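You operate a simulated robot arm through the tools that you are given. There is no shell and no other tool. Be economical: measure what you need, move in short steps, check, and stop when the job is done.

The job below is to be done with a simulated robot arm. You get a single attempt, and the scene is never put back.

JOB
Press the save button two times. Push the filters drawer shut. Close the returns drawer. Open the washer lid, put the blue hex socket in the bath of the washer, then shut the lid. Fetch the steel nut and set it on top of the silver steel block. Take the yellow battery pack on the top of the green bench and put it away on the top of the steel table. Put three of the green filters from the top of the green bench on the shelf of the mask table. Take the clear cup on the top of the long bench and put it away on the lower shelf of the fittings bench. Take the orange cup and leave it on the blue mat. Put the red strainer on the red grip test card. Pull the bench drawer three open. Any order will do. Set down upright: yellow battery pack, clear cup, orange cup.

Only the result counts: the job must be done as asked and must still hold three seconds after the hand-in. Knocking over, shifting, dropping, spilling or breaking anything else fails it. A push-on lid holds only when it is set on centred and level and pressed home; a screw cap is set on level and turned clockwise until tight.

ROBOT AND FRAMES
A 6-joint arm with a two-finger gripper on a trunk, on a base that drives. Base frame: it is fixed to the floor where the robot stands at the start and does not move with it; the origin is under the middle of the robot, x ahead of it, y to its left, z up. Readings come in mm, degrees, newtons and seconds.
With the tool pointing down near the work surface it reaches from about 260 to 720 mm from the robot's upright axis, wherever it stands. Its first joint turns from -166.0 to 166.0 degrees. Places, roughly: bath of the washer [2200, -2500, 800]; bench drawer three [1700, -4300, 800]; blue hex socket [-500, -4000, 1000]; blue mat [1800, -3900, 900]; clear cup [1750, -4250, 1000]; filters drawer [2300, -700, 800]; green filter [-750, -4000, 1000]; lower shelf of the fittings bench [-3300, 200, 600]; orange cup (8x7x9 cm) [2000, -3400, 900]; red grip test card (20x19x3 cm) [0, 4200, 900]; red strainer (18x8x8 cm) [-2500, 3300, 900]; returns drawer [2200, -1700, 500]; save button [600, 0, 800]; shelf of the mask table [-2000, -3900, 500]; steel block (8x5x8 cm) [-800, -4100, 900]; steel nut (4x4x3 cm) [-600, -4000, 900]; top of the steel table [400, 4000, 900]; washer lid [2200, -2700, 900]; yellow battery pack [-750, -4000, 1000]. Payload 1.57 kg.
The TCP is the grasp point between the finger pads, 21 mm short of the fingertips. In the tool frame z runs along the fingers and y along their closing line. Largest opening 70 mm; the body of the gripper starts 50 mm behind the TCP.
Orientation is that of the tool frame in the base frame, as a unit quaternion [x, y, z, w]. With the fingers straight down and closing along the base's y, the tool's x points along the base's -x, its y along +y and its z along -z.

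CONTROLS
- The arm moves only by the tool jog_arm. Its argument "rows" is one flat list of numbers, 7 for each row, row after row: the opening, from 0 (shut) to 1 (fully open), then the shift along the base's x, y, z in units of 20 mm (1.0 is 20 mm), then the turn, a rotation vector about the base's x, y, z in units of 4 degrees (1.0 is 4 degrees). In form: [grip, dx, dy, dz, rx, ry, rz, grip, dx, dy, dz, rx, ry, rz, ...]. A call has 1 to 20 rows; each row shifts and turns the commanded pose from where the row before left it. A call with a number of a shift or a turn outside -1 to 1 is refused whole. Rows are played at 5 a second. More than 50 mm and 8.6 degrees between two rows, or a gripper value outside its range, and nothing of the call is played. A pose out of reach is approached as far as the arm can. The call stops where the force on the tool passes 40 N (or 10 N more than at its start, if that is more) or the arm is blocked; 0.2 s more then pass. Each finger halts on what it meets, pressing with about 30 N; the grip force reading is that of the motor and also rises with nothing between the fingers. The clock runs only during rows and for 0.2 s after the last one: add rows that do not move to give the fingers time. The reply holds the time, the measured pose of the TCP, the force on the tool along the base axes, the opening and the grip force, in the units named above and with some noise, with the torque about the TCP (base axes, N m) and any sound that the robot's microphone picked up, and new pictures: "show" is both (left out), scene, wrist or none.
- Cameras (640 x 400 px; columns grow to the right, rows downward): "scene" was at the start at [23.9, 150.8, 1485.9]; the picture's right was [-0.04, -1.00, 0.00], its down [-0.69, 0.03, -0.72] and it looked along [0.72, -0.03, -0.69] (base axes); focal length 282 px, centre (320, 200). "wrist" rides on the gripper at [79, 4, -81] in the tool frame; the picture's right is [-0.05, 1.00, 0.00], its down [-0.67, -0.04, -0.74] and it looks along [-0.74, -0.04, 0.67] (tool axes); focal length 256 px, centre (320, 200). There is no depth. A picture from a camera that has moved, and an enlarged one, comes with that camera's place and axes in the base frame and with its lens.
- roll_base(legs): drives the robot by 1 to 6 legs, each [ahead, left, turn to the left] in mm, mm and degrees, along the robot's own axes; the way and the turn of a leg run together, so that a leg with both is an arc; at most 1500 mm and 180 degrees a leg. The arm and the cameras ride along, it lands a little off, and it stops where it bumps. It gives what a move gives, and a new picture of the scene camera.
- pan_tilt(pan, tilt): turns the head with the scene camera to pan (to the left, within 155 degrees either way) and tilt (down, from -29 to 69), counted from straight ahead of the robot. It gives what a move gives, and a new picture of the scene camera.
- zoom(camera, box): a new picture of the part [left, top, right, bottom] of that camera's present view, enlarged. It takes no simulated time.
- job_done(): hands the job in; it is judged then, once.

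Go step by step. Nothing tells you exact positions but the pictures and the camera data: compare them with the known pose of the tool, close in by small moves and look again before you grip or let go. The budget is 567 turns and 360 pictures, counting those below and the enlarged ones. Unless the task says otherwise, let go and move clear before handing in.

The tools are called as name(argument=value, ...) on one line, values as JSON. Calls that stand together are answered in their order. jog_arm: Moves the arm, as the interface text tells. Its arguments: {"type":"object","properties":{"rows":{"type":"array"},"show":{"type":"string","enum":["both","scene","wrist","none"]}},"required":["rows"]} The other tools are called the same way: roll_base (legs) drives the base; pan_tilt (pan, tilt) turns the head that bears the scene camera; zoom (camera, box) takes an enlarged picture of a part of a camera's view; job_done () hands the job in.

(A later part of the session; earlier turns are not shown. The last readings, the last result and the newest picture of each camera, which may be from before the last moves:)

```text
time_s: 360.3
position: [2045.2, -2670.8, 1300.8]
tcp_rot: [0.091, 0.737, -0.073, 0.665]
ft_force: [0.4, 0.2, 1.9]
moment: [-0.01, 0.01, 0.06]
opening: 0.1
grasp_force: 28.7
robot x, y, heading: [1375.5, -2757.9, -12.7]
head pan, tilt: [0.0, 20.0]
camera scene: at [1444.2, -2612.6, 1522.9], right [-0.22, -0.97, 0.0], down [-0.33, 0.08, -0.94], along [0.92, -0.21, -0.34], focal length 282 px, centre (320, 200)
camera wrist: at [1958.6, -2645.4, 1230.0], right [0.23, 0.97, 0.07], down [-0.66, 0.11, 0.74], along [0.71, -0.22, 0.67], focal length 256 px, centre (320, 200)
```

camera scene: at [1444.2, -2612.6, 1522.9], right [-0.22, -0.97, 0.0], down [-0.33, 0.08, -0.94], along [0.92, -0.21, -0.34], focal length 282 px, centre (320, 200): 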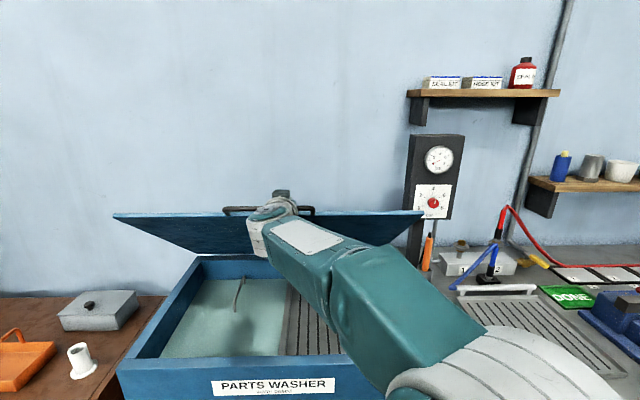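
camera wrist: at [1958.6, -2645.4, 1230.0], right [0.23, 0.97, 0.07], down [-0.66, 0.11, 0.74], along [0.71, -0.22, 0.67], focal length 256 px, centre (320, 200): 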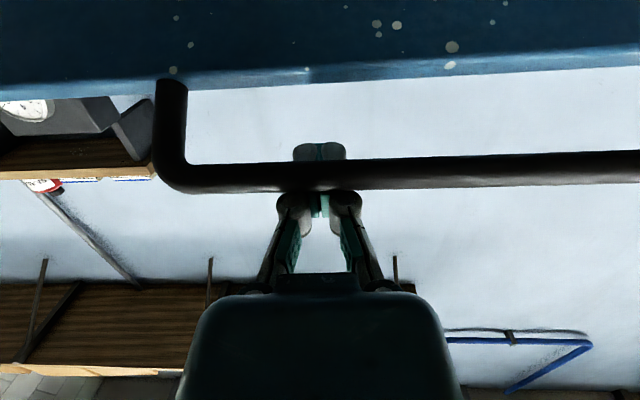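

It follows nicely. I continue pressing along the arc.

jog_arm(rows=[0, -0.57, 0.13, -0.8, 0, 0, 0, 0, -0.55, 0.12, -0.82, 0, 0, 0, 0, -0.52, 0.12, -0.84, 0, 0, 0, 0, -0.49, 0.11, -0.86, 0, 0, 0, 0, -0.46, 0.1, -0.88, 0, 0, 0, 0, -0.44, 0.1, -0.89, 0, 0, 0, 0, -0.41, 0.09, -0.91, 0, 0, 0, 0, -0.38, 0.085, -0.92, 0, 0, 0, 0, -0.35, 0.08, -0.93, 0, 0, 0, 0, -0.32, 0.07, -0.94, 0, 0, 0])

```text
time_s: 362.5
position: [1952.5, -2650.3, 1125.7]
tcp_rot: [0.089, 0.738, -0.071, 0.665]
ft_force: [-1.0, -0.7, 0.0]
moment: [0.03, 0.0, 0.01]
opening: 0.0
grasp_force: 28.6
robot x, y, heading: [1375.3, -2753.7, -12.9]
head pan, tilt: [0.0, 20.0]
camera scene: at [1444.0, -2612.3, 1522.9], right [-0.22, -0.97, 0.0], down [-0.33, 0.07, -0.94], along [0.92, -0.21, -0.34], focal length 282 px, centre (320, 200)
camera wrist: at [1867.9, -2625.6, 1054.6], right [0.23, 0.97, 0.07], down [-0.66, 0.11, 0.74], along [0.71, -0.22, 0.67], focal length 256 px, centre (320, 200)
```

scene: 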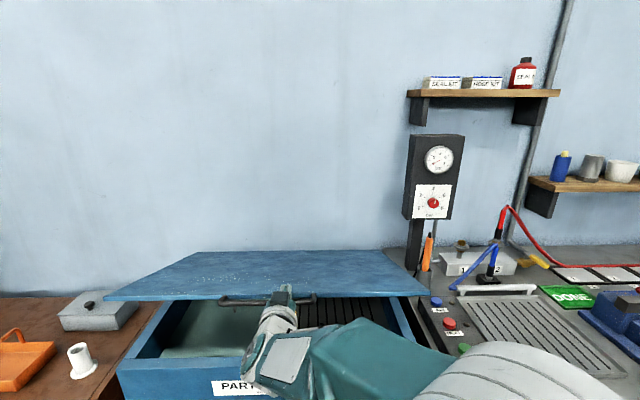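
wrist: 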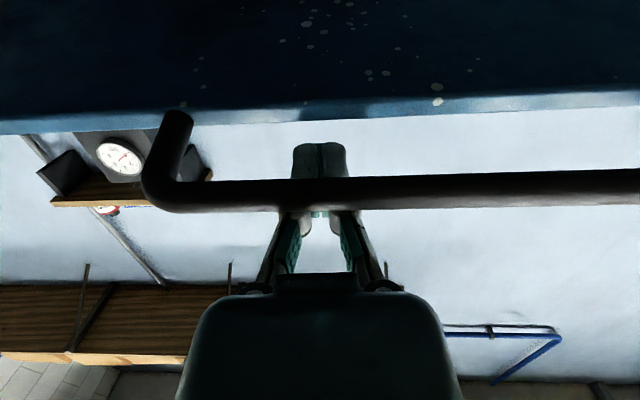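

jog_arm(rows=[0, -0.28, 0.06, -0.96, 0, 0, 0, 0, -0.25, 0.06, -0.97, 0, 0, 0, 0, -0.22, 0.05, -0.97, 0, 0, 0, 0, -0.18, 0.04, -0.98, 0, 0, 0, 0, -0.15, 0.03, -0.99, 0, 0, 0, 0, -0.12, 0.03, -0.99, 0, 0, 0, 0, -0.08, 0.02, -0.98, 0, 0, 0, 0, -0.05, 0.01, -0.98, 0, 0, 0], show="scene")

jog_arm(rows=[0, -0.02, 0, -0.4, 0, 0, 0, 0, -0.02, 0, -0.4, 0, 0, 0, 0, 0, 0, -0.3, 0, 0, 0, 0, 0, 0, -0.3, 0, 0, 0, 0, 0, 0, -0.2, 0, 0, 0])

```text
time_s: 364.3
position: [1925.9, -2644.9, 969.3]
tcp_rot: [0.09, 0.738, -0.072, 0.665]
ft_force: [0.0, -0.5, -0.6]
moment: [0.02, -0.01, -0.02]
opening: 0.2
grasp_force: 28.9
robot x, y, heading: [1375.5, -2754.8, -12.9]
head pan, tilt: [0.0, 20.0]
camera scene: at [1444.4, -2611.9, 1522.9], right [-0.22, -0.97, 0.0], down [-0.33, 0.07, -0.94], along [0.92, -0.21, -0.34], focal length 282 px, centre (320, 200)
```

scene: 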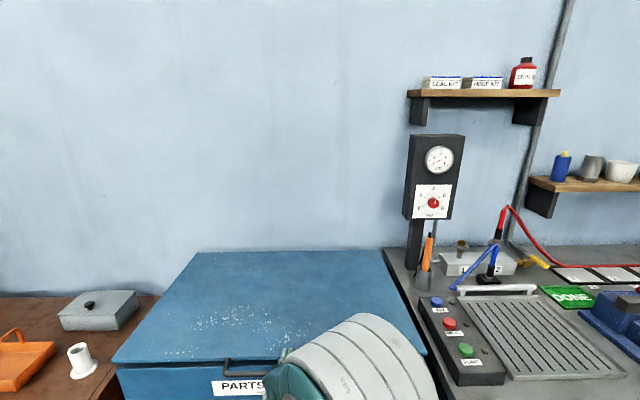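

```text
time_s: 365.7
position: [1928.1, -2644.5, 943.8]
tcp_rot: [0.093, 0.731, -0.071, 0.672]
ft_force: [-5.6, -3.0, 11.3]
moment: [-0.14, -0.16, -0.17]
opening: 0.0
grasp_force: 28.5
robot x, y, heading: [1376.5, -2756.1, -12.9]
head pan, tilt: [0.0, 20.0]
stopped in row 5: the force on the tool passed its limit at 42 N (the readings are from after the stop); the commanded pose is now the measured one
camera scene: at [1442.9, -2613.0, 1523.1], right [-0.22, -0.97, 0.0], down [-0.33, 0.08, -0.94], along [0.92, -0.21, -0.34], focal length 282 px, centre (320, 200)
camera wrist: at [1843.8, -2619.1, 871.6], right [0.23, 0.97, 0.07], down [-0.68, 0.11, 0.73], along [0.7, -0.22, 0.68], focal length 256 px, centre (320, 200)
```

scene: 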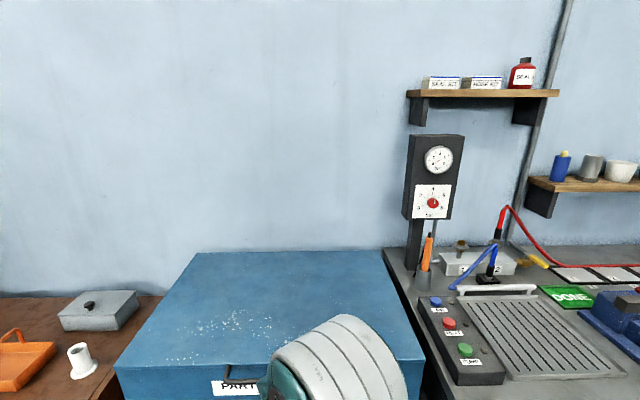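
wrist: 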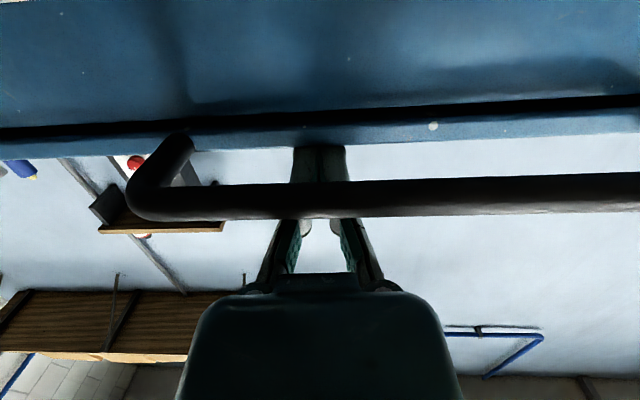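

A firm stop at 42 N. I lift off, withdraw a bit, and check whether the lid is fully shut.

jog_arm(rows=[0, -0.1, 0, 0.5, 0, 0, 0, 0, -0.8, 0.18, 0.2, 0, 0, 0, 0, -0.9, 0.2, 0, 0, 0, 0, 0, -0.9, 0.2, 0, 0, 0, 0, 0, -0.9, 0.2, 0, 0, 0, 0], show="wrist")

pan_tilt(pan=10, tilt=45)

zoom(camera="scene", box=[150, 130, 450, 290])

```text
time_s: 366.9
position: [1854.3, -2629.5, 956.8]
tcp_rot: [0.092, 0.733, -0.071, 0.67]
ft_force: [-0.2, 1.1, 0.3]
moment: [-0.02, 0.05, -0.04]
opening: 0.0
grasp_force: 28.1
robot x, y, heading: [1372.8, -2754.2, -12.6]
head pan, tilt: [0.0, 20.0]
camera wrist: at [1771.1, -2603.5, 884.7], right [0.23, 0.97, 0.07], down [-0.68, 0.11, 0.73], along [0.7, -0.22, 0.68], focal length 256 px, centre (320, 200)
```

wrist: 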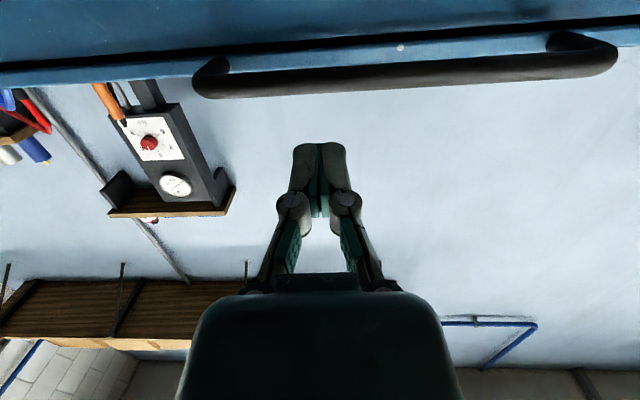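

```text
time_s: 367.8
position: [1855.5, -2629.2, 956.6]
tcp_rot: [0.091, 0.733, -0.07, 0.671]
ft_force: [-0.5, -1.2, 0.5]
moment: [-0.01, 0.0, 0.01]
opening: 0.0
grasp_force: 28.6
robot x, y, heading: [1374.9, -2758.6, -13.0]
head pan, tilt: [10.0, 45.0]
camera scene: at [1434.4, -2595.6, 1484.3], right [-0.05, -1.0, 0.0], down [-0.71, 0.03, -0.71], along [0.71, -0.04, -0.71], focal length 282 px, centre (320, 200)
```

scene: 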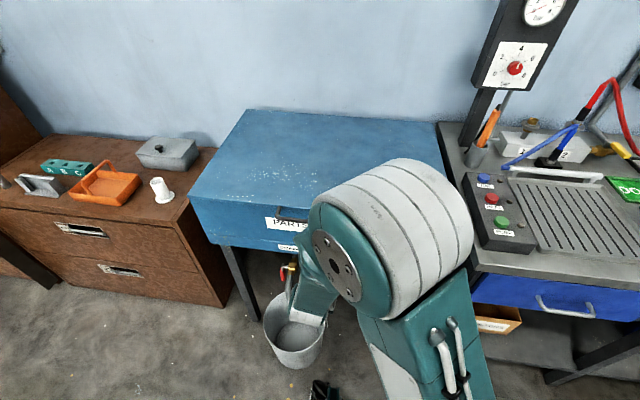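

```text
2.13 times, centred on (300, 210) of scene
camera zoom: at [1434.4, -2595.6, 1484.3], right [-0.05, -1.0, 0.0], down [-0.71, 0.03, -0.71], along [0.71, -0.04, -0.71], focal length 601 px, centre (363, 179)
```

zoom: 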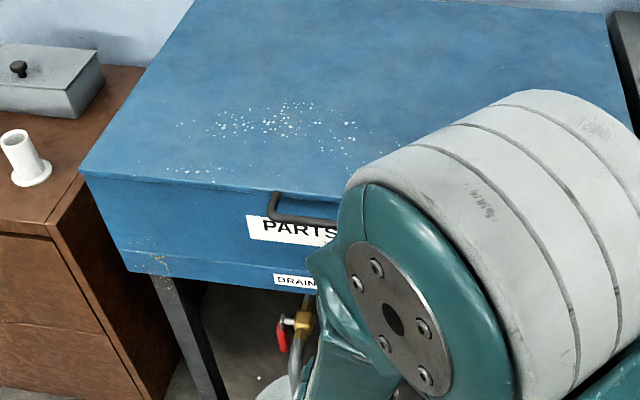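

The lid is shut. I back off and bring the hand home through the gateway.

roll_base(legs=[[-300, 0, 0]])

jog_arm(rows=[0, -0.16, -0.94, -0.64, 0.1, 0.45, 0, 0, -0.16, -0.94, -0.64, 0.1, 0.45, 0, 0, -0.16, -0.94, -0.64, 0.1, 0.45, 0, 0, -0.16, -0.94, -0.64, 0.1, 0.45, 0, 0, -0.16, -0.94, -0.64, 0.1, 0.45, 0, 0, -0.16, -0.94, -0.64, 0.1, 0.45, 0, 0, -0.16, -0.94, -0.64, 0.1, 0.45, 0, 0, -0.16, -0.94, -0.64, 0.1, 0.45, 0, 0, -0.16, -0.94, -0.64, 0.1, 0.45, 0, 0, -0.16, -0.94, -0.64, 0.1, 0.45, 0, 0, -0.16, -0.94, -0.64, 0.1, 0.45, 0, 0, -0.16, -0.94, -0.64, 0.1, 0.45, 0, 0, -0.16, -0.94, -0.64, 0.1, 0.45, 0], show="none")

```text
time_s: 369.8
position: [1564.8, -2561.6, 955.4]
tcp_rot: [0.092, 0.732, -0.071, 0.671]
ft_force: [0.1, 0.2, 0.1]
moment: [0.01, -0.01, -0.02]
opening: 0.1
grasp_force: 28.9
robot x, y, heading: [1083.6, -2689.6, -13.1]
head pan, tilt: [10.0, 45.0]
camera scene: at [1143.0, -2528.8, 1484.2], right [-0.05, -1.0, 0.0], down [-0.71, 0.03, -0.71], along [0.71, -0.04, -0.71], focal length 282 px, centre (320, 200)
```

scene: 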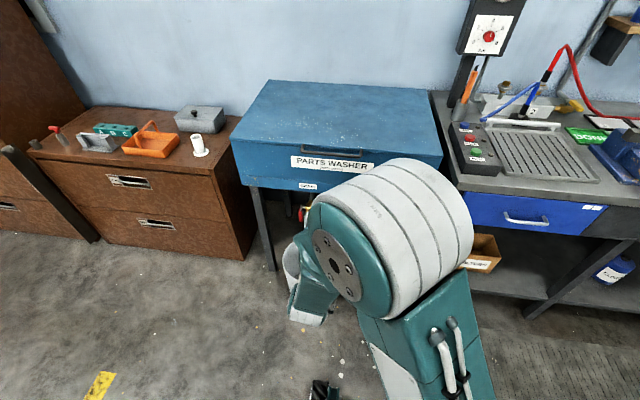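

```text
time_s: 372.6
position: [1526.4, -2807.0, 788.8]
tcp_rot: [0.107, 0.855, -0.054, 0.504]
ft_force: [-0.1, -1.1, -0.3]
moment: [0.0, 0.02, 0.01]
opening: 0.2
grasp_force: 28.5
out of reach, approached as far as the arm can: row 7
robot x, y, heading: [1082.8, -2692.0, -12.9]
head pan, tilt: [10.0, 45.0]
```

jog_arm(rows=[0, -0.17, 0.03, 0.98, 0.211, 0.91, 0, 0, -0.17, 0.03, 0.98, 0.211, 0.91, 0, 0, -0.17, 0.03, 0.98, 0.211, 0.91, 0, 0, -0.17, 0.03, 0.98, 0.211, 0.91, 0, 0, -0.17, 0.03, 0.98, 0.211, 0.91, 0, 0, -0.17, 0.03, 0.98, 0.211, 0.91, 0, 0, -0.17, 0.03, 0.98, 0.211, 0.91, 0, 0, -0.17, 0.03, 0.98, 0.211, 0.91, 0, 0, -0.17, 0.03, 0.98, 0.211, 0.91, 0, 0, -0.17, 0.03, 0.98, 0.211, 0.91, 0, 0, -0.17, 0.03, 0.98, 0.211, 0.91, 0, 0, -0.17, 0.03, 0.98, 0.211, 0.91, 0, 0, -0.17, 0.03, 0.98, 0.211, 0.91, 0, 0, -0.17, 0.03, 0.98, 0.211, 0.91, 0, 0, -0.17, 0.03, 0.98, 0.211, 0.91, 0, 0, -0.17, 0.03, 0.98, 0.211, 0.91, 0], show="none")

```text
time_s: 376.0
position: [1472.8, -2801.7, 1090.2]
tcp_rot: [0.121, 0.993, -0.003, 0.009]
ft_force: [0.0, 0.3, 0.7]
moment: [-0.01, 0.03, 0.01]
opening: 0.0
grasp_force: 28.4
out of reach, approached as far as the arm can: row 7, 8
robot x, y, heading: [1081.9, -2688.3, -12.7]
head pan, tilt: [10.0, 45.0]
```

Level again. Next the clear cup: I drive to a spot left of the open drawer.

roll_base(legs=[[0, -996, 0], [370, 0, 0]])

pan_tilt(pan=-35, tilt=40)

```text
time_s: 383.1
position: [1606.3, -3857.5, 1092.0]
tcp_rot: [0.124, 0.992, -0.002, 0.01]
ft_force: [0.7, -0.5, -0.2]
moment: [0.0, -0.02, -0.01]
opening: 0.1
grasp_force: 28.0
robot x, y, heading: [1216.3, -3745.1, -13.2]
head pan, tilt: [10.0, 45.0]
camera scene: at [1277.5, -3585.2, 1484.4], right [-0.05, -1.0, 0.0], down [-0.71, 0.04, -0.71], along [0.71, -0.04, -0.71], focal length 282 px, centre (320, 200)
```

scene: 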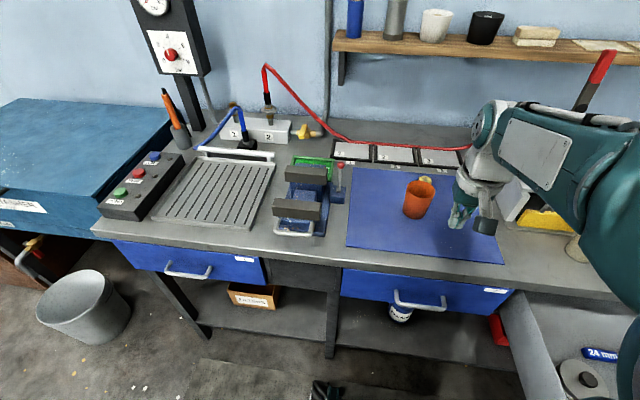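

```text
time_s: 384.2
position: [1606.4, -3857.5, 1092.5]
tcp_rot: [0.124, 0.992, -0.003, 0.01]
ft_force: [-0.4, 1.1, 0.0]
moment: [0.05, 0.01, -0.03]
opening: 0.1
grasp_force: 28.6
robot x, y, heading: [1221.2, -3742.4, -12.9]
head pan, tilt: [-35.0, 40.0]
camera scene: at [1253.2, -3643.7, 1491.7], right [-0.74, -0.67, 0.0], down [-0.43, 0.48, -0.77], along [0.51, -0.57, -0.64], focal length 282 px, centre (320, 200)
```

scene: 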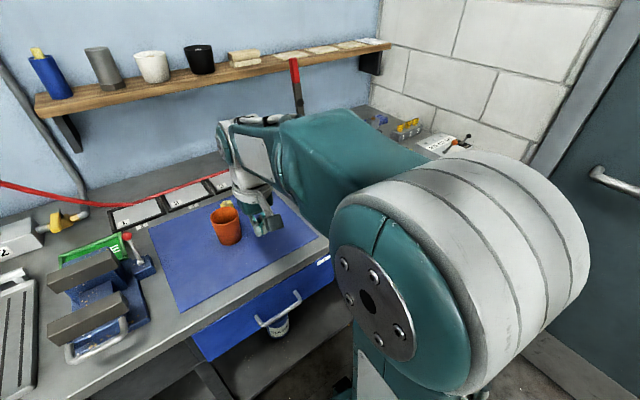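

I swing the hand right toward the clear cup at z ≈ 1090 and look with the wrist camera.

jog_arm(rows=[1, -0.1, -0.95, 0, 0, 0, 0, 1, -0.1, -0.95, 0, 0, 0, 0, 1, -0.1, -0.95, 0, 0, 0, 0, 1, -0.1, -0.95, 0, 0, 0, 0, 1, -0.1, -0.95, 0, 0, 0, 0, 1, -0.1, -0.95, 0, 0, 0, 0, 1, -0.1, -0.95, 0, 0, 0, 0, 1, -0.1, -0.95, 0, 0, 0, 0, 1, -0.1, -0.95, 0, 0, 0, 0, 1, -0.1, -0.95, 0, 0, 0, 0, 1, -0.1, -0.95, 0, 0, 0, 0, 1, -0.1, -0.95, 0, 0, 0, 0, 1, -0.1, -0.95, 0, 0, 0, 0, 1, -0.1, -0.95, 0, 0, 0, 0, 1, -0.1, -0.95, 0, 0, 0, 0, 1, -0.1, -0.95, 0, 0, 0, 0, 1, -0.1, -0.95, 0, 0, 0, 0, 1, -0.1, -0.95, 0, 0, 0, 0])

```text
time_s: 388.0
position: [1570.6, -4201.9, 1090.7]
tcp_rot: [0.124, 0.992, -0.002, 0.009]
ft_force: [-0.2, 0.6, 0.7]
moment: [-0.01, -0.02, 0.01]
opening: 70.2
grasp_force: 0.1
robot x, y, heading: [1221.3, -3737.9, -13.0]
head pan, tilt: [-35.0, 40.0]
camera scene: at [1253.1, -3646.4, 1491.9], right [-0.74, -0.67, 0.0], down [-0.43, 0.48, -0.77], along [0.51, -0.57, -0.64], focal length 282 px, centre (320, 200)
camera wrist: at [1492.9, -4178.0, 1169.3], right [0.3, 0.95, 0.0], down [0.62, -0.19, 0.76], along [0.72, -0.23, -0.65], focal length 256 px, centre (320, 200)
```

scene: 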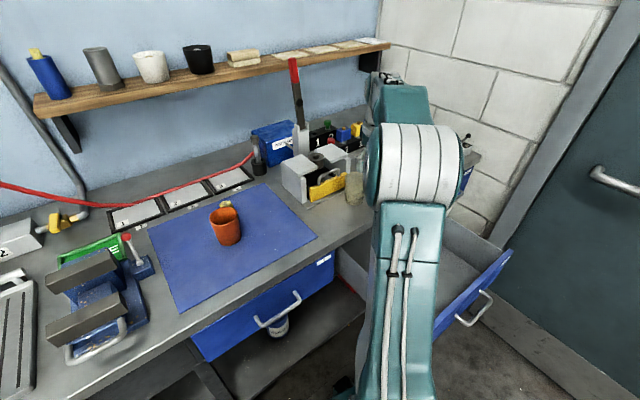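
wrist: 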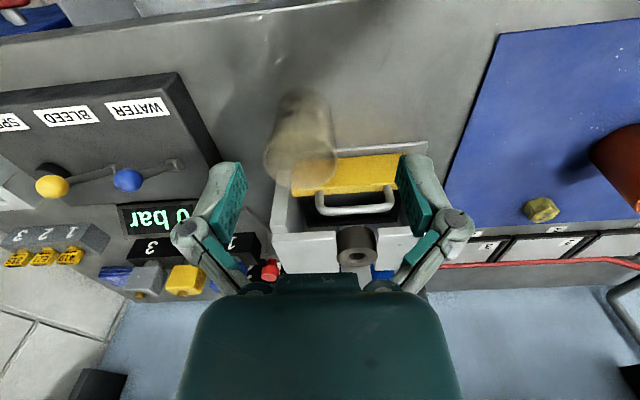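

The clear cup's rim is near (1627, -4240), z ≈ 995, about 64 mm wide. I'll grip its left wall like the other cup; first I hover over that wall.

jog_arm(rows=[0.6, 0.8, -0.1, 0, 0, 0, 0, 0.6, 0.8, -0.1, -0.5, 0, 0, 0, 0.6, 0.8, -0.1, -0.8, 0, 0, 0, 0.6, 0.7, -0.1, -0.8, 0, 0, 0, 0.6, 0, 0, 0, 0, 0, 0], show="wrist")

```text
time_s: 389.2
position: [1631.7, -4209.3, 1049.0]
tcp_rot: [0.124, 0.992, -0.002, 0.009]
ft_force: [0.1, -0.4, -0.2]
moment: [-0.01, 0.02, 0.0]
opening: 42.2
grasp_force: 0.1
robot x, y, heading: [1219.2, -3744.2, -13.0]
head pan, tilt: [-35.0, 40.0]
camera wrist: at [1555.1, -4184.9, 1127.9], right [0.3, 0.95, 0.0], down [0.62, -0.19, 0.76], along [0.72, -0.23, -0.65], focal length 256 px, centre (320, 200)
```

wrist: 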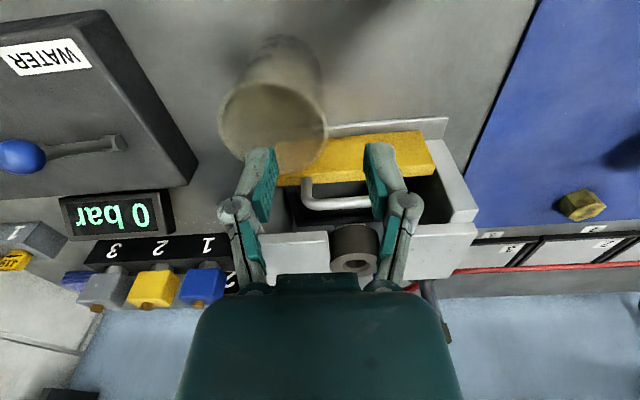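

Rim centre (1630, -4238), z ≈ 999; the left wall is right below. I shift 5 mm and descend 60 mm.

jog_arm(rows=[0.6, 0.25, 0, -0.6, 0, 0, 0, 0.6, 0, 0, -0.8, 0, 0, 0, 0.6, 0, 0, -0.8, 0, 0, 0, 0.6, 0, 0, -0.8, 0, 0, 0, 0.6, 0, 0, 0, 0, 0, 0], show="wrist")

```text
time_s: 390.4
position: [1636.2, -4207.8, 987.9]
tcp_rot: [0.125, 0.992, -0.003, 0.009]
ft_force: [0.0, 0.6, -0.6]
moment: [-0.01, 0.01, 0.0]
opening: 42.0
grasp_force: 0.1
robot x, y, heading: [1217.8, -3746.5, -12.8]
head pan, tilt: [-35.0, 40.0]
camera wrist: at [1559.8, -4185.0, 1066.9], right [0.3, 0.95, 0.0], down [0.62, -0.19, 0.76], along [0.72, -0.23, -0.65], focal length 256 px, centre (320, 200)
```

wrist: 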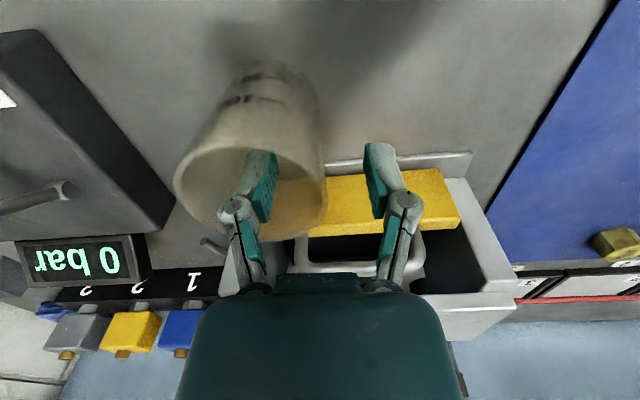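

Finger inside, finger outside. I close and lift slightly.

jog_arm(rows=[0.35, 0, 0, 0, 0, 0, 0, 0.15, 0, 0, 0, 0, 0, 0, 0, 0, 0, 0, 0, 0, 0, 0, 0, 0, 0, 0, 0, 0, 0, 0, 0, 0, 0, 0, 0], show="none")

jog_arm(rows=[0, 0, 0, 0.4, 0, 0, 0, 0, 0, 0, 0.6, 0, 0, 0, 0, 0, 0, 0.9, 0, 0, 0, 0, 0, 0, 0.9, 0, 0, 0, 0, 0, 0, 0.9, 0, 0, 0, 0, 0, 0, 0.9, 0, 0, 0, 0, 0, 0, 0.9, 0, 0, 0], show="wrist")

```text
time_s: 391.6
position: [1637.8, -4209.8, 988.3]
tcp_rot: [0.125, 0.992, -0.002, 0.01]
ft_force: [-1.5, -2.1, 7.7]
moment: [-0.42, 0.3, -0.03]
opening: 6.0
grasp_force: 30.0
robot x, y, heading: [1219.2, -3742.6, -13.1]
head pan, tilt: [-35.0, 40.0]
```

```text
time_s: 393.2
position: [1638.0, -4209.1, 1099.2]
tcp_rot: [0.125, 0.992, -0.002, 0.01]
ft_force: [-0.8, 0.4, -0.1]
moment: [0.02, 0.0, -0.01]
opening: 6.0
grasp_force: 29.9
robot x, y, heading: [1218.6, -3744.4, -13.3]
head pan, tilt: [-35.0, 40.0]
camera wrist: at [1560.0, -4185.7, 1177.4], right [0.3, 0.95, 0.0], down [0.62, -0.19, 0.76], along [0.72, -0.23, -0.65], focal length 256 px, centre (320, 200)
```

wrist: 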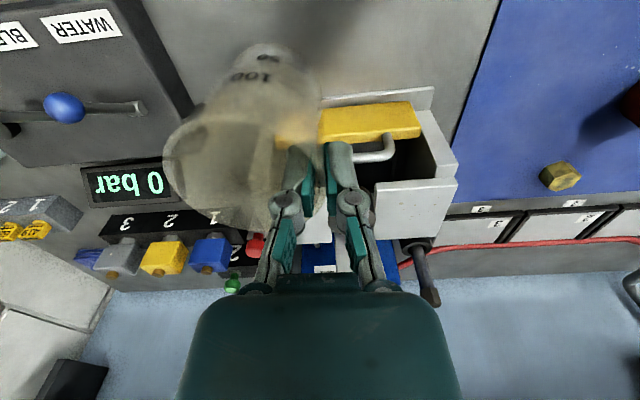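

The cup is held. I bring the arm back in front of the robot, then move away north and turn west.

jog_arm(rows=[0, 0, 0, 0.9, 0, 0, 0, 0, -0.3, 0.9, 0, 0, 0, 0, 0, -0.3, 0.9, 0, 0, 0, 0, 0, -0.3, 0.9, 0, 0, 0, 0, 0, -0.3, 0.9, 0, 0, 0, 0, 0, -0.3, 0.9, 0, 0, 0, 0, 0, -0.3, 0.9, 0, 0, 0, 0, 0, -0.3, 0.9, 0, 0, 0, 0, 0, -0.1, 0.9, 0, 0, 0, 0, 0, 0, 0.9, 0, 0, 0, 0, 0, 0, 0.9, 0, 0, 0, 0, 0, 0, 0.9, 0, 0, 0, 0, 0, 0, 0.9, 0, 0, 0, 0, 0, 0, 0.9, 0, 0, 0, 0, 0, 0, 0.9, 0, 0, 0, 0, 0, 0, 0.9, 0, 0, 0, 0, 0, 0, 0.9, 0, 0, 0, 0, 0, 0, 0.9, 0, 0, 0, 0], show="none")

roll_base(legs=[[-350, 0, 0], [0, 900, 0], [0, 0, -90], [0, 0, -77]])

pan_tilt(pan=0, tilt=20)

```text
time_s: 397.0
position: [1592.1, -3901.9, 1117.6]
tcp_rot: [0.125, 0.992, -0.002, 0.009]
ft_force: [0.6, 0.7, -0.5]
moment: [-0.05, -0.01, -0.01]
opening: 5.9
grasp_force: 30.3
robot x, y, heading: [1218.0, -3740.1, -13.2]
head pan, tilt: [-35.0, 40.0]
```

```text
time_s: 410.8
position: [681.4, -2711.8, 1117.1]
tcp_rot: [1.0, -0.021, -0.01, -0.002]
ft_force: [0.6, 0.8, -0.6]
moment: [-0.02, 0.02, 0.02]
opening: 6.0
grasp_force: 29.8
robot x, y, heading: [1075.8, -2787.8, 178.6]
head pan, tilt: [-35.0, 40.0]
camera scene: at [1068.7, -2897.7, 1491.7], right [0.59, 0.81, 0.0], down [0.52, -0.38, -0.77], along [-0.62, 0.45, -0.64], focal length 282 px, centre (320, 200)
```

scene: 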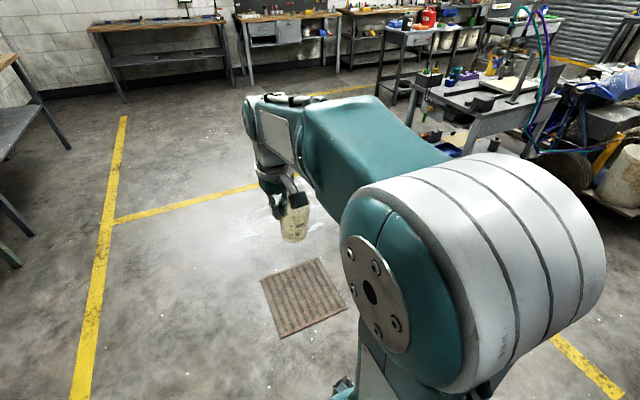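

```text
time_s: 411.8
position: [680.3, -2712.5, 1116.3]
tcp_rot: [1.0, -0.022, -0.01, -0.003]
ft_force: [-0.3, -0.3, 0.0]
moment: [-0.01, 0.01, 0.0]
opening: 6.0
grasp_force: 29.9
robot x, y, heading: [1083.2, -2791.8, 178.8]
head pan, tilt: [0.0, 20.0]
camera scene: at [1044.1, -2945.9, 1523.0], right [0.02, 1.0, 0.0], down [0.34, -0.01, -0.94], along [-0.94, 0.02, -0.34], focal length 282 px, centre (320, 200)
```

scene: 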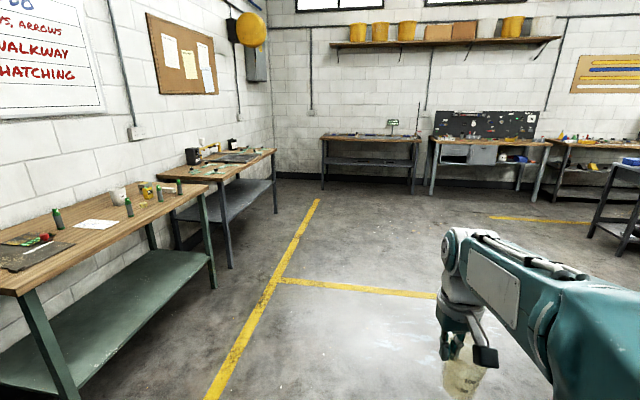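

The fittings bench should be the one with the pegboard on the west wall. I drive west, then slide north toward it.

roll_base(legs=[[1500, 0, 0], [1500, 0, 0], [200, -500, 0], [0, -1300, 0]])

pan_tilt(pan=-20, tilt=25)

```text
time_s: 435.1
position: [-2482.0, -855.8, 1117.5]
tcp_rot: [1.0, -0.016, -0.01, -0.001]
ft_force: [0.2, -0.2, -0.5]
moment: [0.0, -0.06, -0.04]
opening: 5.6
grasp_force: 30.4
robot x, y, heading: [-2080.1, -928.7, 179.6]
head pan, tilt: [0.0, 20.0]
camera scene: at [-2115.2, -1084.6, 1522.9], right [0.01, 1.0, 0.0], down [0.34, 0.0, -0.94], along [-0.94, 0.01, -0.34], focal length 282 px, centre (320, 200)
```

scene: 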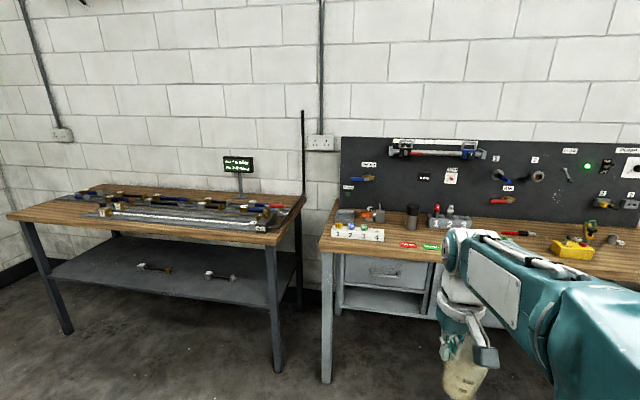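

```text
time_s: 435.9
position: [-2480.5, -853.0, 1117.5]
tcp_rot: [1.0, -0.016, -0.009, -0.001]
ft_force: [-0.3, 0.5, 0.1]
moment: [-0.03, 0.0, -0.02]
opening: 6.0
grasp_force: 29.7
robot x, y, heading: [-2079.0, -926.2, 179.3]
head pan, tilt: [-20.0, 25.0]
camera scene: at [-2108.3, -1051.9, 1515.0], right [0.35, 0.94, 0.0], down [0.4, -0.15, -0.91], along [-0.85, 0.32, -0.42], focal length 282 px, centre (320, 200)
```

scene: 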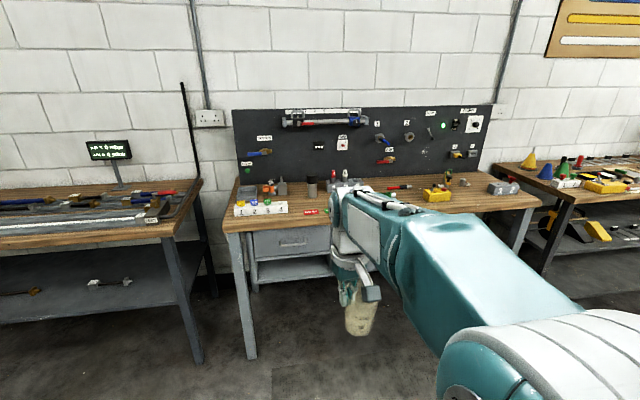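

roll_base(legs=[[0, -1000, 0.5]])

pan_tilt(pan=0, tilt=30)

```text
time_s: 441.1
position: [-2468.0, 158.0, 1119.5]
tcp_rot: [1.0, -0.006, -0.011, -0.008]
ft_force: [0.0, 1.0, 0.7]
moment: [-0.05, -0.02, -0.05]
opening: 5.9
grasp_force: 30.4
robot x, y, heading: [-2067.0, 104.7, -179.0]
head pan, tilt: [-20.0, 25.0]
stopped in leg 1: the robot was blocked; the commanded pose is now the measured one
camera scene: at [-2091.5, -12.0, 1515.7], right [0.33, 0.95, 0.0], down [0.4, -0.14, -0.91], along [-0.86, 0.29, -0.43], focal length 282 px, centre (320, 200)
```

scene: 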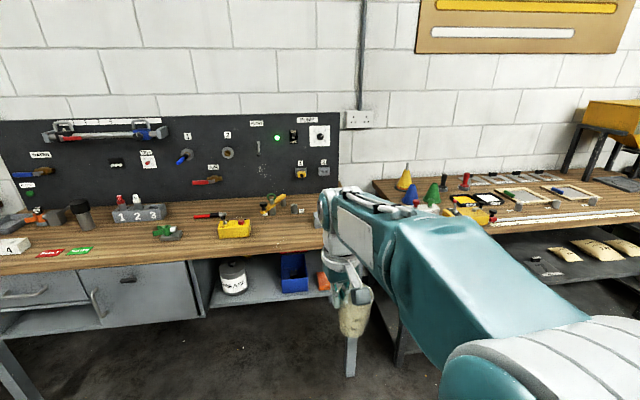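

```text
time_s: 441.9
position: [-2465.4, 150.2, 1119.7]
tcp_rot: [1.0, -0.006, -0.012, -0.009]
ft_force: [0.1, 0.5, -0.1]
moment: [-0.01, 0.01, -0.01]
opening: 5.7
grasp_force: 29.9
robot x, y, heading: [-2063.8, 104.0, -179.2]
head pan, tilt: [0.0, 30.0]
camera scene: at [-2094.8, -53.4, 1507.2], right [-0.02, 1.0, 0.0], down [0.5, 0.01, -0.87], along [-0.87, -0.01, -0.5], focal length 282 px, centre (320, 200)
```

scene: 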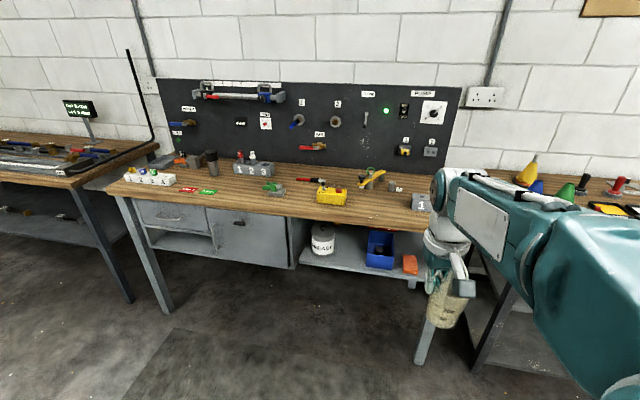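

The base was blocked on its right; I look there.

pan_tilt(pan=-90, tilt=50)

```text
time_s: 443.6
position: [-2466.6, 151.1, 1120.2]
tcp_rot: [1.0, -0.005, -0.012, -0.01]
ft_force: [-0.4, -0.8, -1.0]
moment: [0.01, -0.03, 0.0]
opening: 5.9
grasp_force: 30.0
robot x, y, heading: [-2065.9, 103.3, -179.3]
head pan, tilt: [-90.0, 50.0]
camera scene: at [-2005.7, 24.9, 1477.7], right [1.0, 0.02, 0.0], down [0.01, -0.77, -0.64], along [-0.01, 0.64, -0.77], focal length 282 px, centre (320, 200)
```

scene: 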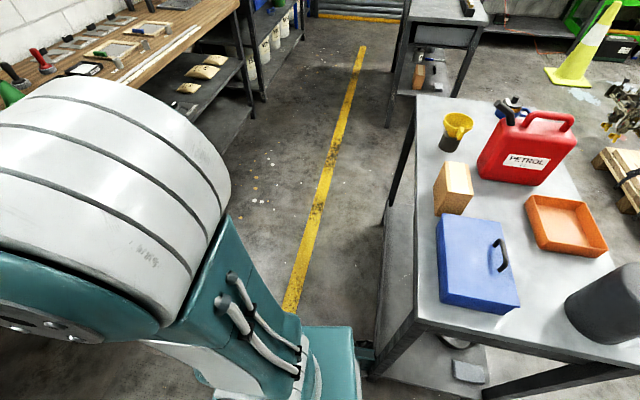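

The base touched the grey table's leg beside it; nothing moved. The shelf is under the bench top, so I'll need a side grasp with the hand pitched. I move clear, square to the bench (≈169°) and inspect the shelf.

roll_base(legs=[[0, 60, 0], [250, 0, 0], [0, 0, -11]])

pan_tilt(pan=0, tilt=40)

zoom(camera="scene", box=[150, 100, 470, 300])

```text
time_s: 446.7
position: [-2700.2, 162.7, 1120.2]
tcp_rot: [0.995, -0.102, -0.011, -0.011]
ft_force: [0.3, 0.4, -0.3]
moment: [-0.04, 0.02, -0.03]
opening: 6.1
grasp_force: 30.4
robot x, y, heading: [-2315.6, 36.8, 169.7]
head pan, tilt: [-90.0, 50.0]
camera scene: at [-2271.0, -50.1, 1477.6], right [0.98, -0.18, 0.0], down [-0.13, -0.75, -0.64], along [0.11, 0.63, -0.77], focal length 282 px, centre (320, 200)
```

scene: 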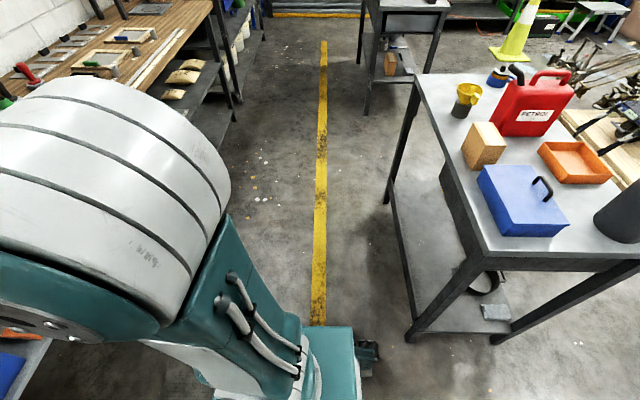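

```text
time_s: 448.3
position: [-2699.2, 162.0, 1118.6]
tcp_rot: [0.995, -0.103, -0.011, -0.012]
ft_force: [-0.6, -0.3, 0.1]
moment: [-0.01, 0.02, 0.0]
opening: 6.0
grasp_force: 29.8
robot x, y, heading: [-2316.2, 37.3, 169.9]
head pan, tilt: [0.0, 40.0]
camera scene: at [-2368.3, -110.9, 1491.7], right [0.18, 0.98, 0.0], down [0.63, -0.11, -0.77], along [-0.75, 0.14, -0.64], focal length 282 px, centre (320, 200)
```

scene: 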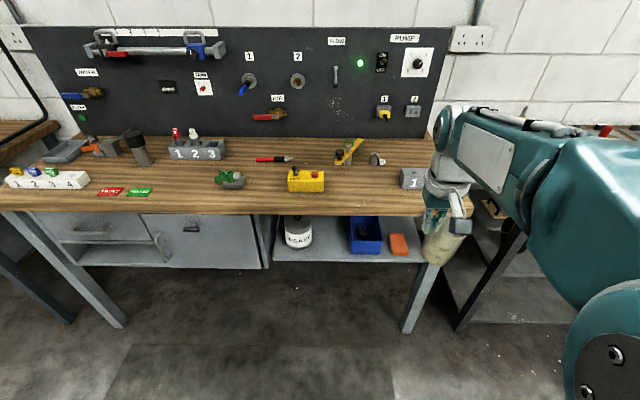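

```text
2.00 times, centred on (310, 200) of scene
camera zoom: at [-2368.3, -110.9, 1491.7], right [0.18, 0.98, 0.0], down [0.63, -0.11, -0.77], along [-0.75, 0.14, -0.64], focal length 563 px, centre (340, 200)
```

zoom: 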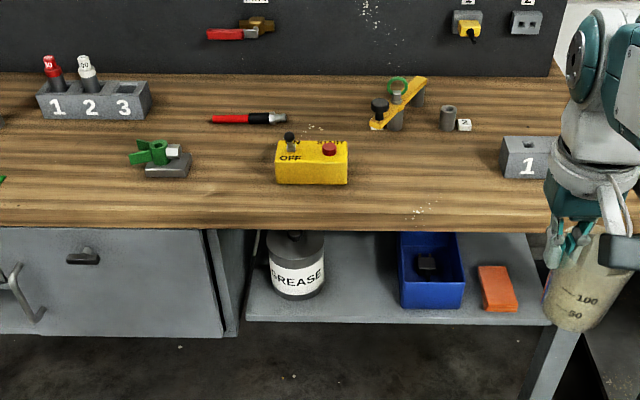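

The shelf (z ≈ 545) has a free gap between the grease tin and the blue bin, centred near (-3155, 86). I'll first set the cup on the free bench-top spot near (-3087, 169) and regrasp it from the side. I drive ahead 180 mm and reach over.

roll_base(legs=[[180, 0, 0]])

jog_arm(rows=[0, -0.9, -0.2, 0, 0, 0, 0, 0, -0.9, -0.2, 0, 0, 0, 0, 0, -0.9, -0.2, 0, 0, 0, 0, 0, -0.9, -0.2, 0, 0, 0, 0, 0, -0.9, -0.2, 0, 0, 0, 0, 0, -0.9, -0.2, 0, 0, 0, 0, 0, -0.9, -0.2, 0, 0, 0, 0, 0, -0.9, -0.2, 0, 0, 0, 0, 0, -0.9, -0.2, 0, 0, 0, 0, 0, 0, 0, -0.9, 0, 0, 0, 0, 0, 0, -0.9, 0, 0, 0, 0, 0, 0, 0, 0, 0, 0])

```text
time_s: 449.8
position: [-2876.0, 195.0, 1118.4]
tcp_rot: [0.995, -0.103, -0.011, -0.012]
ft_force: [0.6, -0.2, -0.8]
moment: [0.01, -0.04, 0.03]
opening: 6.1
grasp_force: 29.9
robot x, y, heading: [-2493.5, 69.8, 169.6]
head pan, tilt: [0.0, 40.0]
camera scene: at [-2545.4, -78.9, 1491.7], right [0.18, 0.98, 0.0], down [0.63, -0.11, -0.77], along [-0.75, 0.14, -0.64], focal length 282 px, centre (320, 200)
```

scene: 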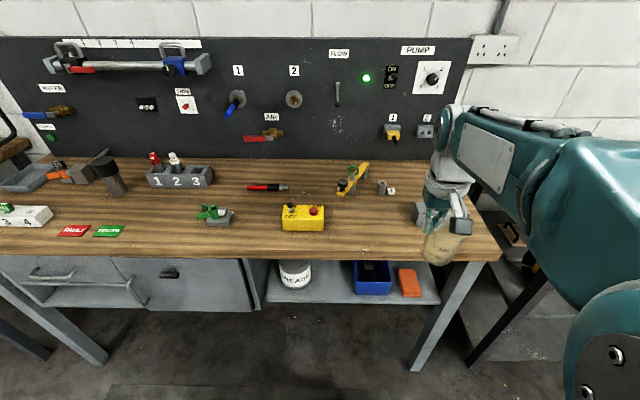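

```text
time_s: 452.4
position: [-3038.5, 160.1, 1083.4]
tcp_rot: [0.994, -0.104, -0.01, -0.012]
ft_force: [0.3, -0.2, -0.1]
moment: [-0.02, 0.02, 0.0]
opening: 5.9
grasp_force: 30.0
robot x, y, heading: [-2489.6, 71.7, 169.7]
head pan, tilt: [0.0, 40.0]
camera scene: at [-2546.4, -79.1, 1491.6], right [0.18, 0.98, 0.0], down [0.63, -0.11, -0.77], along [-0.75, 0.14, -0.64], focal length 282 px, centre (320, 200)
camera wrist: at [-2960.4, 136.1, 1161.5], right [-0.26, -0.97, -0.02], down [-0.63, 0.15, 0.76], along [-0.73, 0.21, -0.65], focal length 256 px, centre (320, 200)
```

scene: 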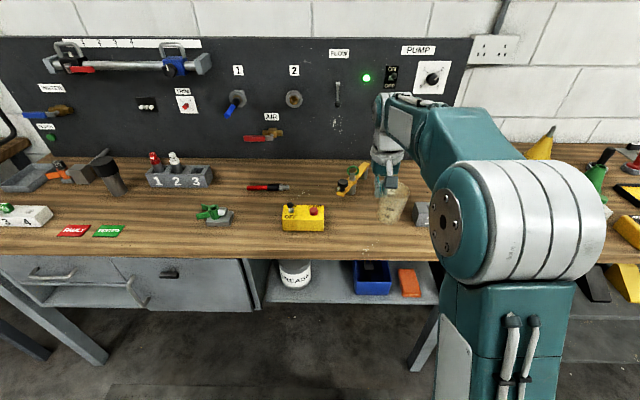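
wrist: 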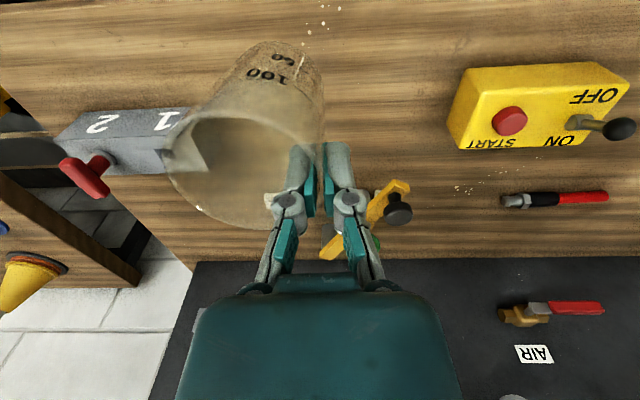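

I shift 40 mm left for clearance from the block, then lower toward the bench top.

jog_arm(rows=[0, -0.17, -0.98, 0, 0, 0, 0, 0, -0.17, -0.98, 0, 0, 0, 0, 0, 0, 0, -0.9, 0, 0, 0, 0, 0, 0, -0.9, 0, 0, 0, 0, 0, 0, -0.9, 0, 0, 0, 0, 0, 0, 0, 0, 0, 0], show="wrist")

```text
time_s: 453.8
position: [-3044.7, 120.2, 1029.2]
tcp_rot: [0.995, -0.103, -0.011, -0.012]
ft_force: [-0.7, 0.4, -0.7]
moment: [0.01, -0.01, -0.01]
opening: 6.0
grasp_force: 30.4
robot x, y, heading: [-2494.7, 68.7, 169.7]
head pan, tilt: [0.0, 40.0]
camera wrist: at [-2967.0, 97.2, 1107.8], right [-0.26, -0.97, -0.02], down [-0.63, 0.15, 0.76], along [-0.73, 0.21, -0.65], focal length 256 px, centre (320, 200)
```

wrist: 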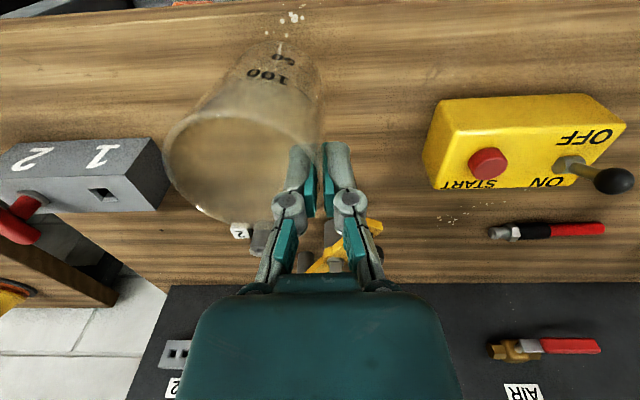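

The cup would be too near the edge; I move 45 mm farther in, then lower.

jog_arm(rows=[0, -0.74, 0.13, 0, 0, 0, 0, 0, -0.74, 0.13, 0, 0, 0, 0, 0, -0.74, 0.13, 0, 0, 0, 0, 0, 0, 0, -0.7, 0, 0, 0, 0, 0, 0, -0.7, 0, 0, 0, 0, 0, 0, -0.6, 0, 0, 0, 0, 0, 0, 0, 0, 0, 0], show="wrist")

```text
time_s: 455.4
position: [-3090.7, 128.7, 989.7]
tcp_rot: [0.994, -0.104, -0.011, -0.012]
ft_force: [0.1, -0.9, 2.8]
moment: [-0.02, -0.11, -0.05]
opening: 5.8
grasp_force: 29.5
robot x, y, heading: [-2491.7, 67.5, 170.0]
head pan, tilt: [0.0, 40.0]
camera wrist: at [-3011.1, 104.8, 1067.9], right [-0.26, -0.97, -0.02], down [-0.63, 0.15, 0.76], along [-0.73, 0.21, -0.65], focal length 256 px, centre (320, 200)
```

wrist: 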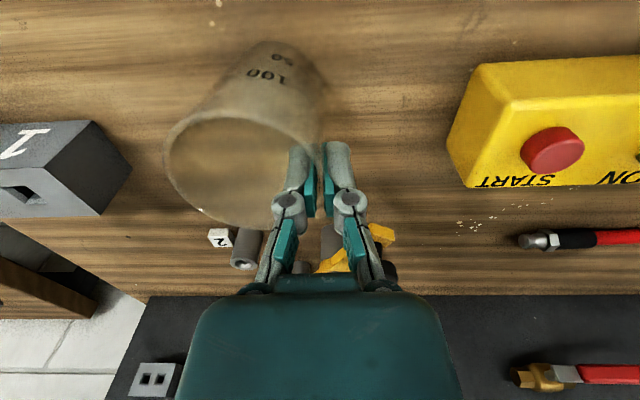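

It just touches (bench top z ≈ 900). I settle 2 mm and release.

jog_arm(rows=[0, 0, 0, -0.1, 0, 0, 0, 0, 0, 0, 0, 0, 0, 0, 0.2, 0, 0, 0, 0, 0, 0, 0.45, 0, 0, 0, 0, 0, 0, 0.45, 0, 0, 0, 0, 0, 0], show="none")

jog_arm(rows=[0.45, 0, 0, 0.7, 0, 0, 0, 0.45, 0, 0, 0.9, 0, 0, 0, 0.45, 0, 0, 0.9, 0, 0, 0, 0.45, 0, 0, 0.9, 0, 0, 0, 0.45, 0, 0, 0.9, 0, 0, 0, 0.45, 0.9, -0.16, 0.5, 0, 0, 0, 0.45, 0.9, -0.16, 0, 0, 0, 0, 0.45, 0.9, -0.16, 0, 0, 0, 0, 0.45, 0.9, -0.16, 0, 0, 0, 0, 0.45, 0.9, -0.16, 0, 0, 0, 0, 0.45, 0.9, -0.16, 0, 0, 0, 0, 0.45, 0.9, -0.16, 0, 0, 0, 0, 0.45, 0.9, -0.16, 0, 0, 0, 0])

```text
time_s: 456.6
position: [-3090.8, 127.4, 986.9]
tcp_rot: [0.994, -0.105, -0.01, -0.012]
ft_force: [-0.8, 0.3, 0.5]
moment: [-0.05, 0.0, -0.02]
opening: 31.6
grasp_force: 0.0
robot x, y, heading: [-2493.8, 70.8, 169.7]
head pan, tilt: [0.0, 40.0]
```

```text
time_s: 459.4
position: [-2944.5, 103.3, 1082.6]
tcp_rot: [0.994, -0.104, -0.01, -0.011]
ft_force: [-0.4, 0.2, -0.5]
moment: [0.0, 0.0, 0.0]
opening: 31.4
grasp_force: 0.0
robot x, y, heading: [-2494.1, 71.4, 169.8]
head pan, tilt: [0.0, 40.0]
camera scene: at [-2545.8, -79.3, 1491.6], right [0.18, 0.98, 0.0], down [0.63, -0.11, -0.77], along [-0.75, 0.14, -0.64], focal length 282 px, centre (320, 200)
camera wrist: at [-2866.9, 78.8, 1161.5], right [-0.26, -0.97, -0.02], down [-0.63, 0.15, 0.76], along [-0.73, 0.21, -0.65], focal length 256 px, centre (320, 200)
```

scene: 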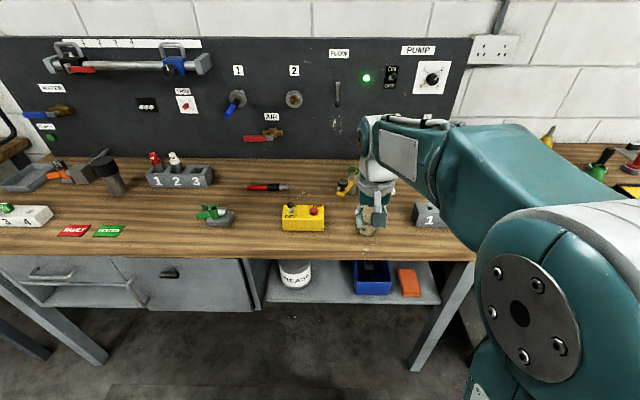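
wrist: 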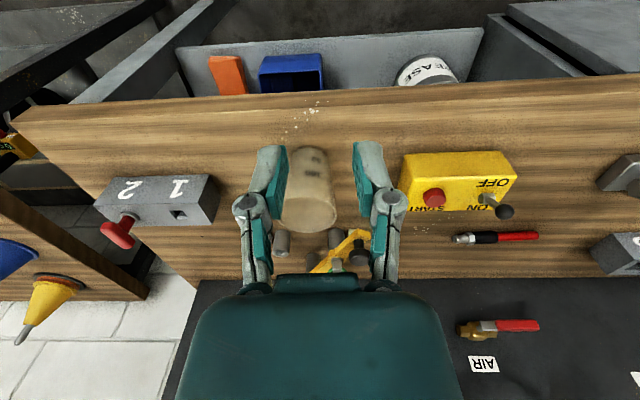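

The cup stands upright at about (-3083, 157). I back off 100 mm and take the hand through the pitching gateway.

roll_base(legs=[[-120, 0, 0]])

jog_arm(rows=[0, 0.99, 0.9, 0, 0, 0, 0, 0, 0.99, 0.9, 0, 0, 0, 0, 0, 0.99, 0.9, 0, 0, 0, 0, 0, 0, 0, -0.98, 0.166, 0.9225, 0, 0, 0, 0, -0.98, 0.166, 0.9225, 0, 0, 0, 0, -0.98, 0.166, 0.9225, 0, 0, 0, 0, -0.98, 0.166, 0.9225, 0, 0, 0, 0, -0.98, 0.166, 0.9225, 0, 0, 0, 0, -0.98, 0.166, 0.9225, 0, 0, 0, 0, -0.98, 0.166, 0.9225, 0, 0, 0, 0, -0.98, 0.166, 0.9225, 0, 0, 0, 0, -0.98, 0.166, 0.9225, 0, 0, 0, 0, -0.98, 0.166, 0.9225, 0, 0, 0, 0, -0.98, 0.166, 0.9225, 0, 0, 0, 0, -0.98, 0.166, 0.9225, 0, 0, 0, 0, -0.98, 0.166, 0.9225, 0, 0, 0, 0, -0.98, 0.166, 0.9225, 0, 0, 0, 0, -0.98, 0.166, 0.9225, 0, 0, 0, 0, -0.98, 0.166, 0.9225, 0], show="none")

```text
time_s: 460.7
position: [-2826.7, 80.4, 1082.5]
tcp_rot: [0.994, -0.104, -0.01, -0.011]
ft_force: [-0.5, -0.7, -0.1]
moment: [0.0, -0.02, 0.0]
opening: 31.2
grasp_force: 0.0
robot x, y, heading: [-2375.2, 46.9, 169.9]
head pan, tilt: [0.0, 40.0]
camera scene: at [-2427.9, -100.5, 1491.6], right [0.18, 0.98, 0.0], down [0.63, -0.11, -0.77], along [-0.75, 0.14, -0.64], focal length 282 px, centre (320, 200)
```

scene: 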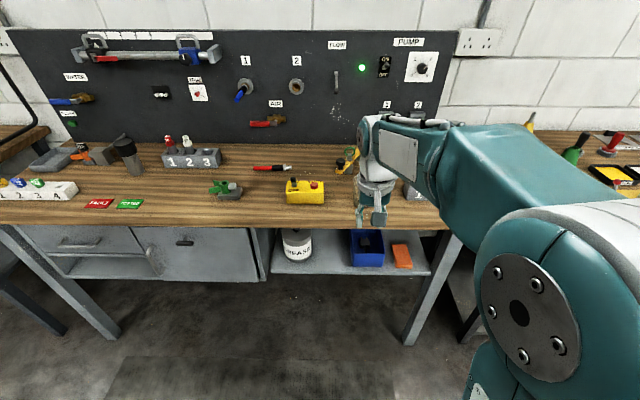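

```text
time_s: 464.7
position: [-2805.1, 144.2, 770.4]
tcp_rot: [0.855, -0.094, -0.508, -0.047]
ft_force: [0.6, -0.3, -0.9]
moment: [0.01, -0.02, 0.0]
opening: 0.0
grasp_force: 28.6
out of reach, approached as far as the arm can: row 13, 14, 15, 16
robot x, y, heading: [-2377.7, 49.3, 169.6]
head pan, tilt: [0.0, 40.0]
```

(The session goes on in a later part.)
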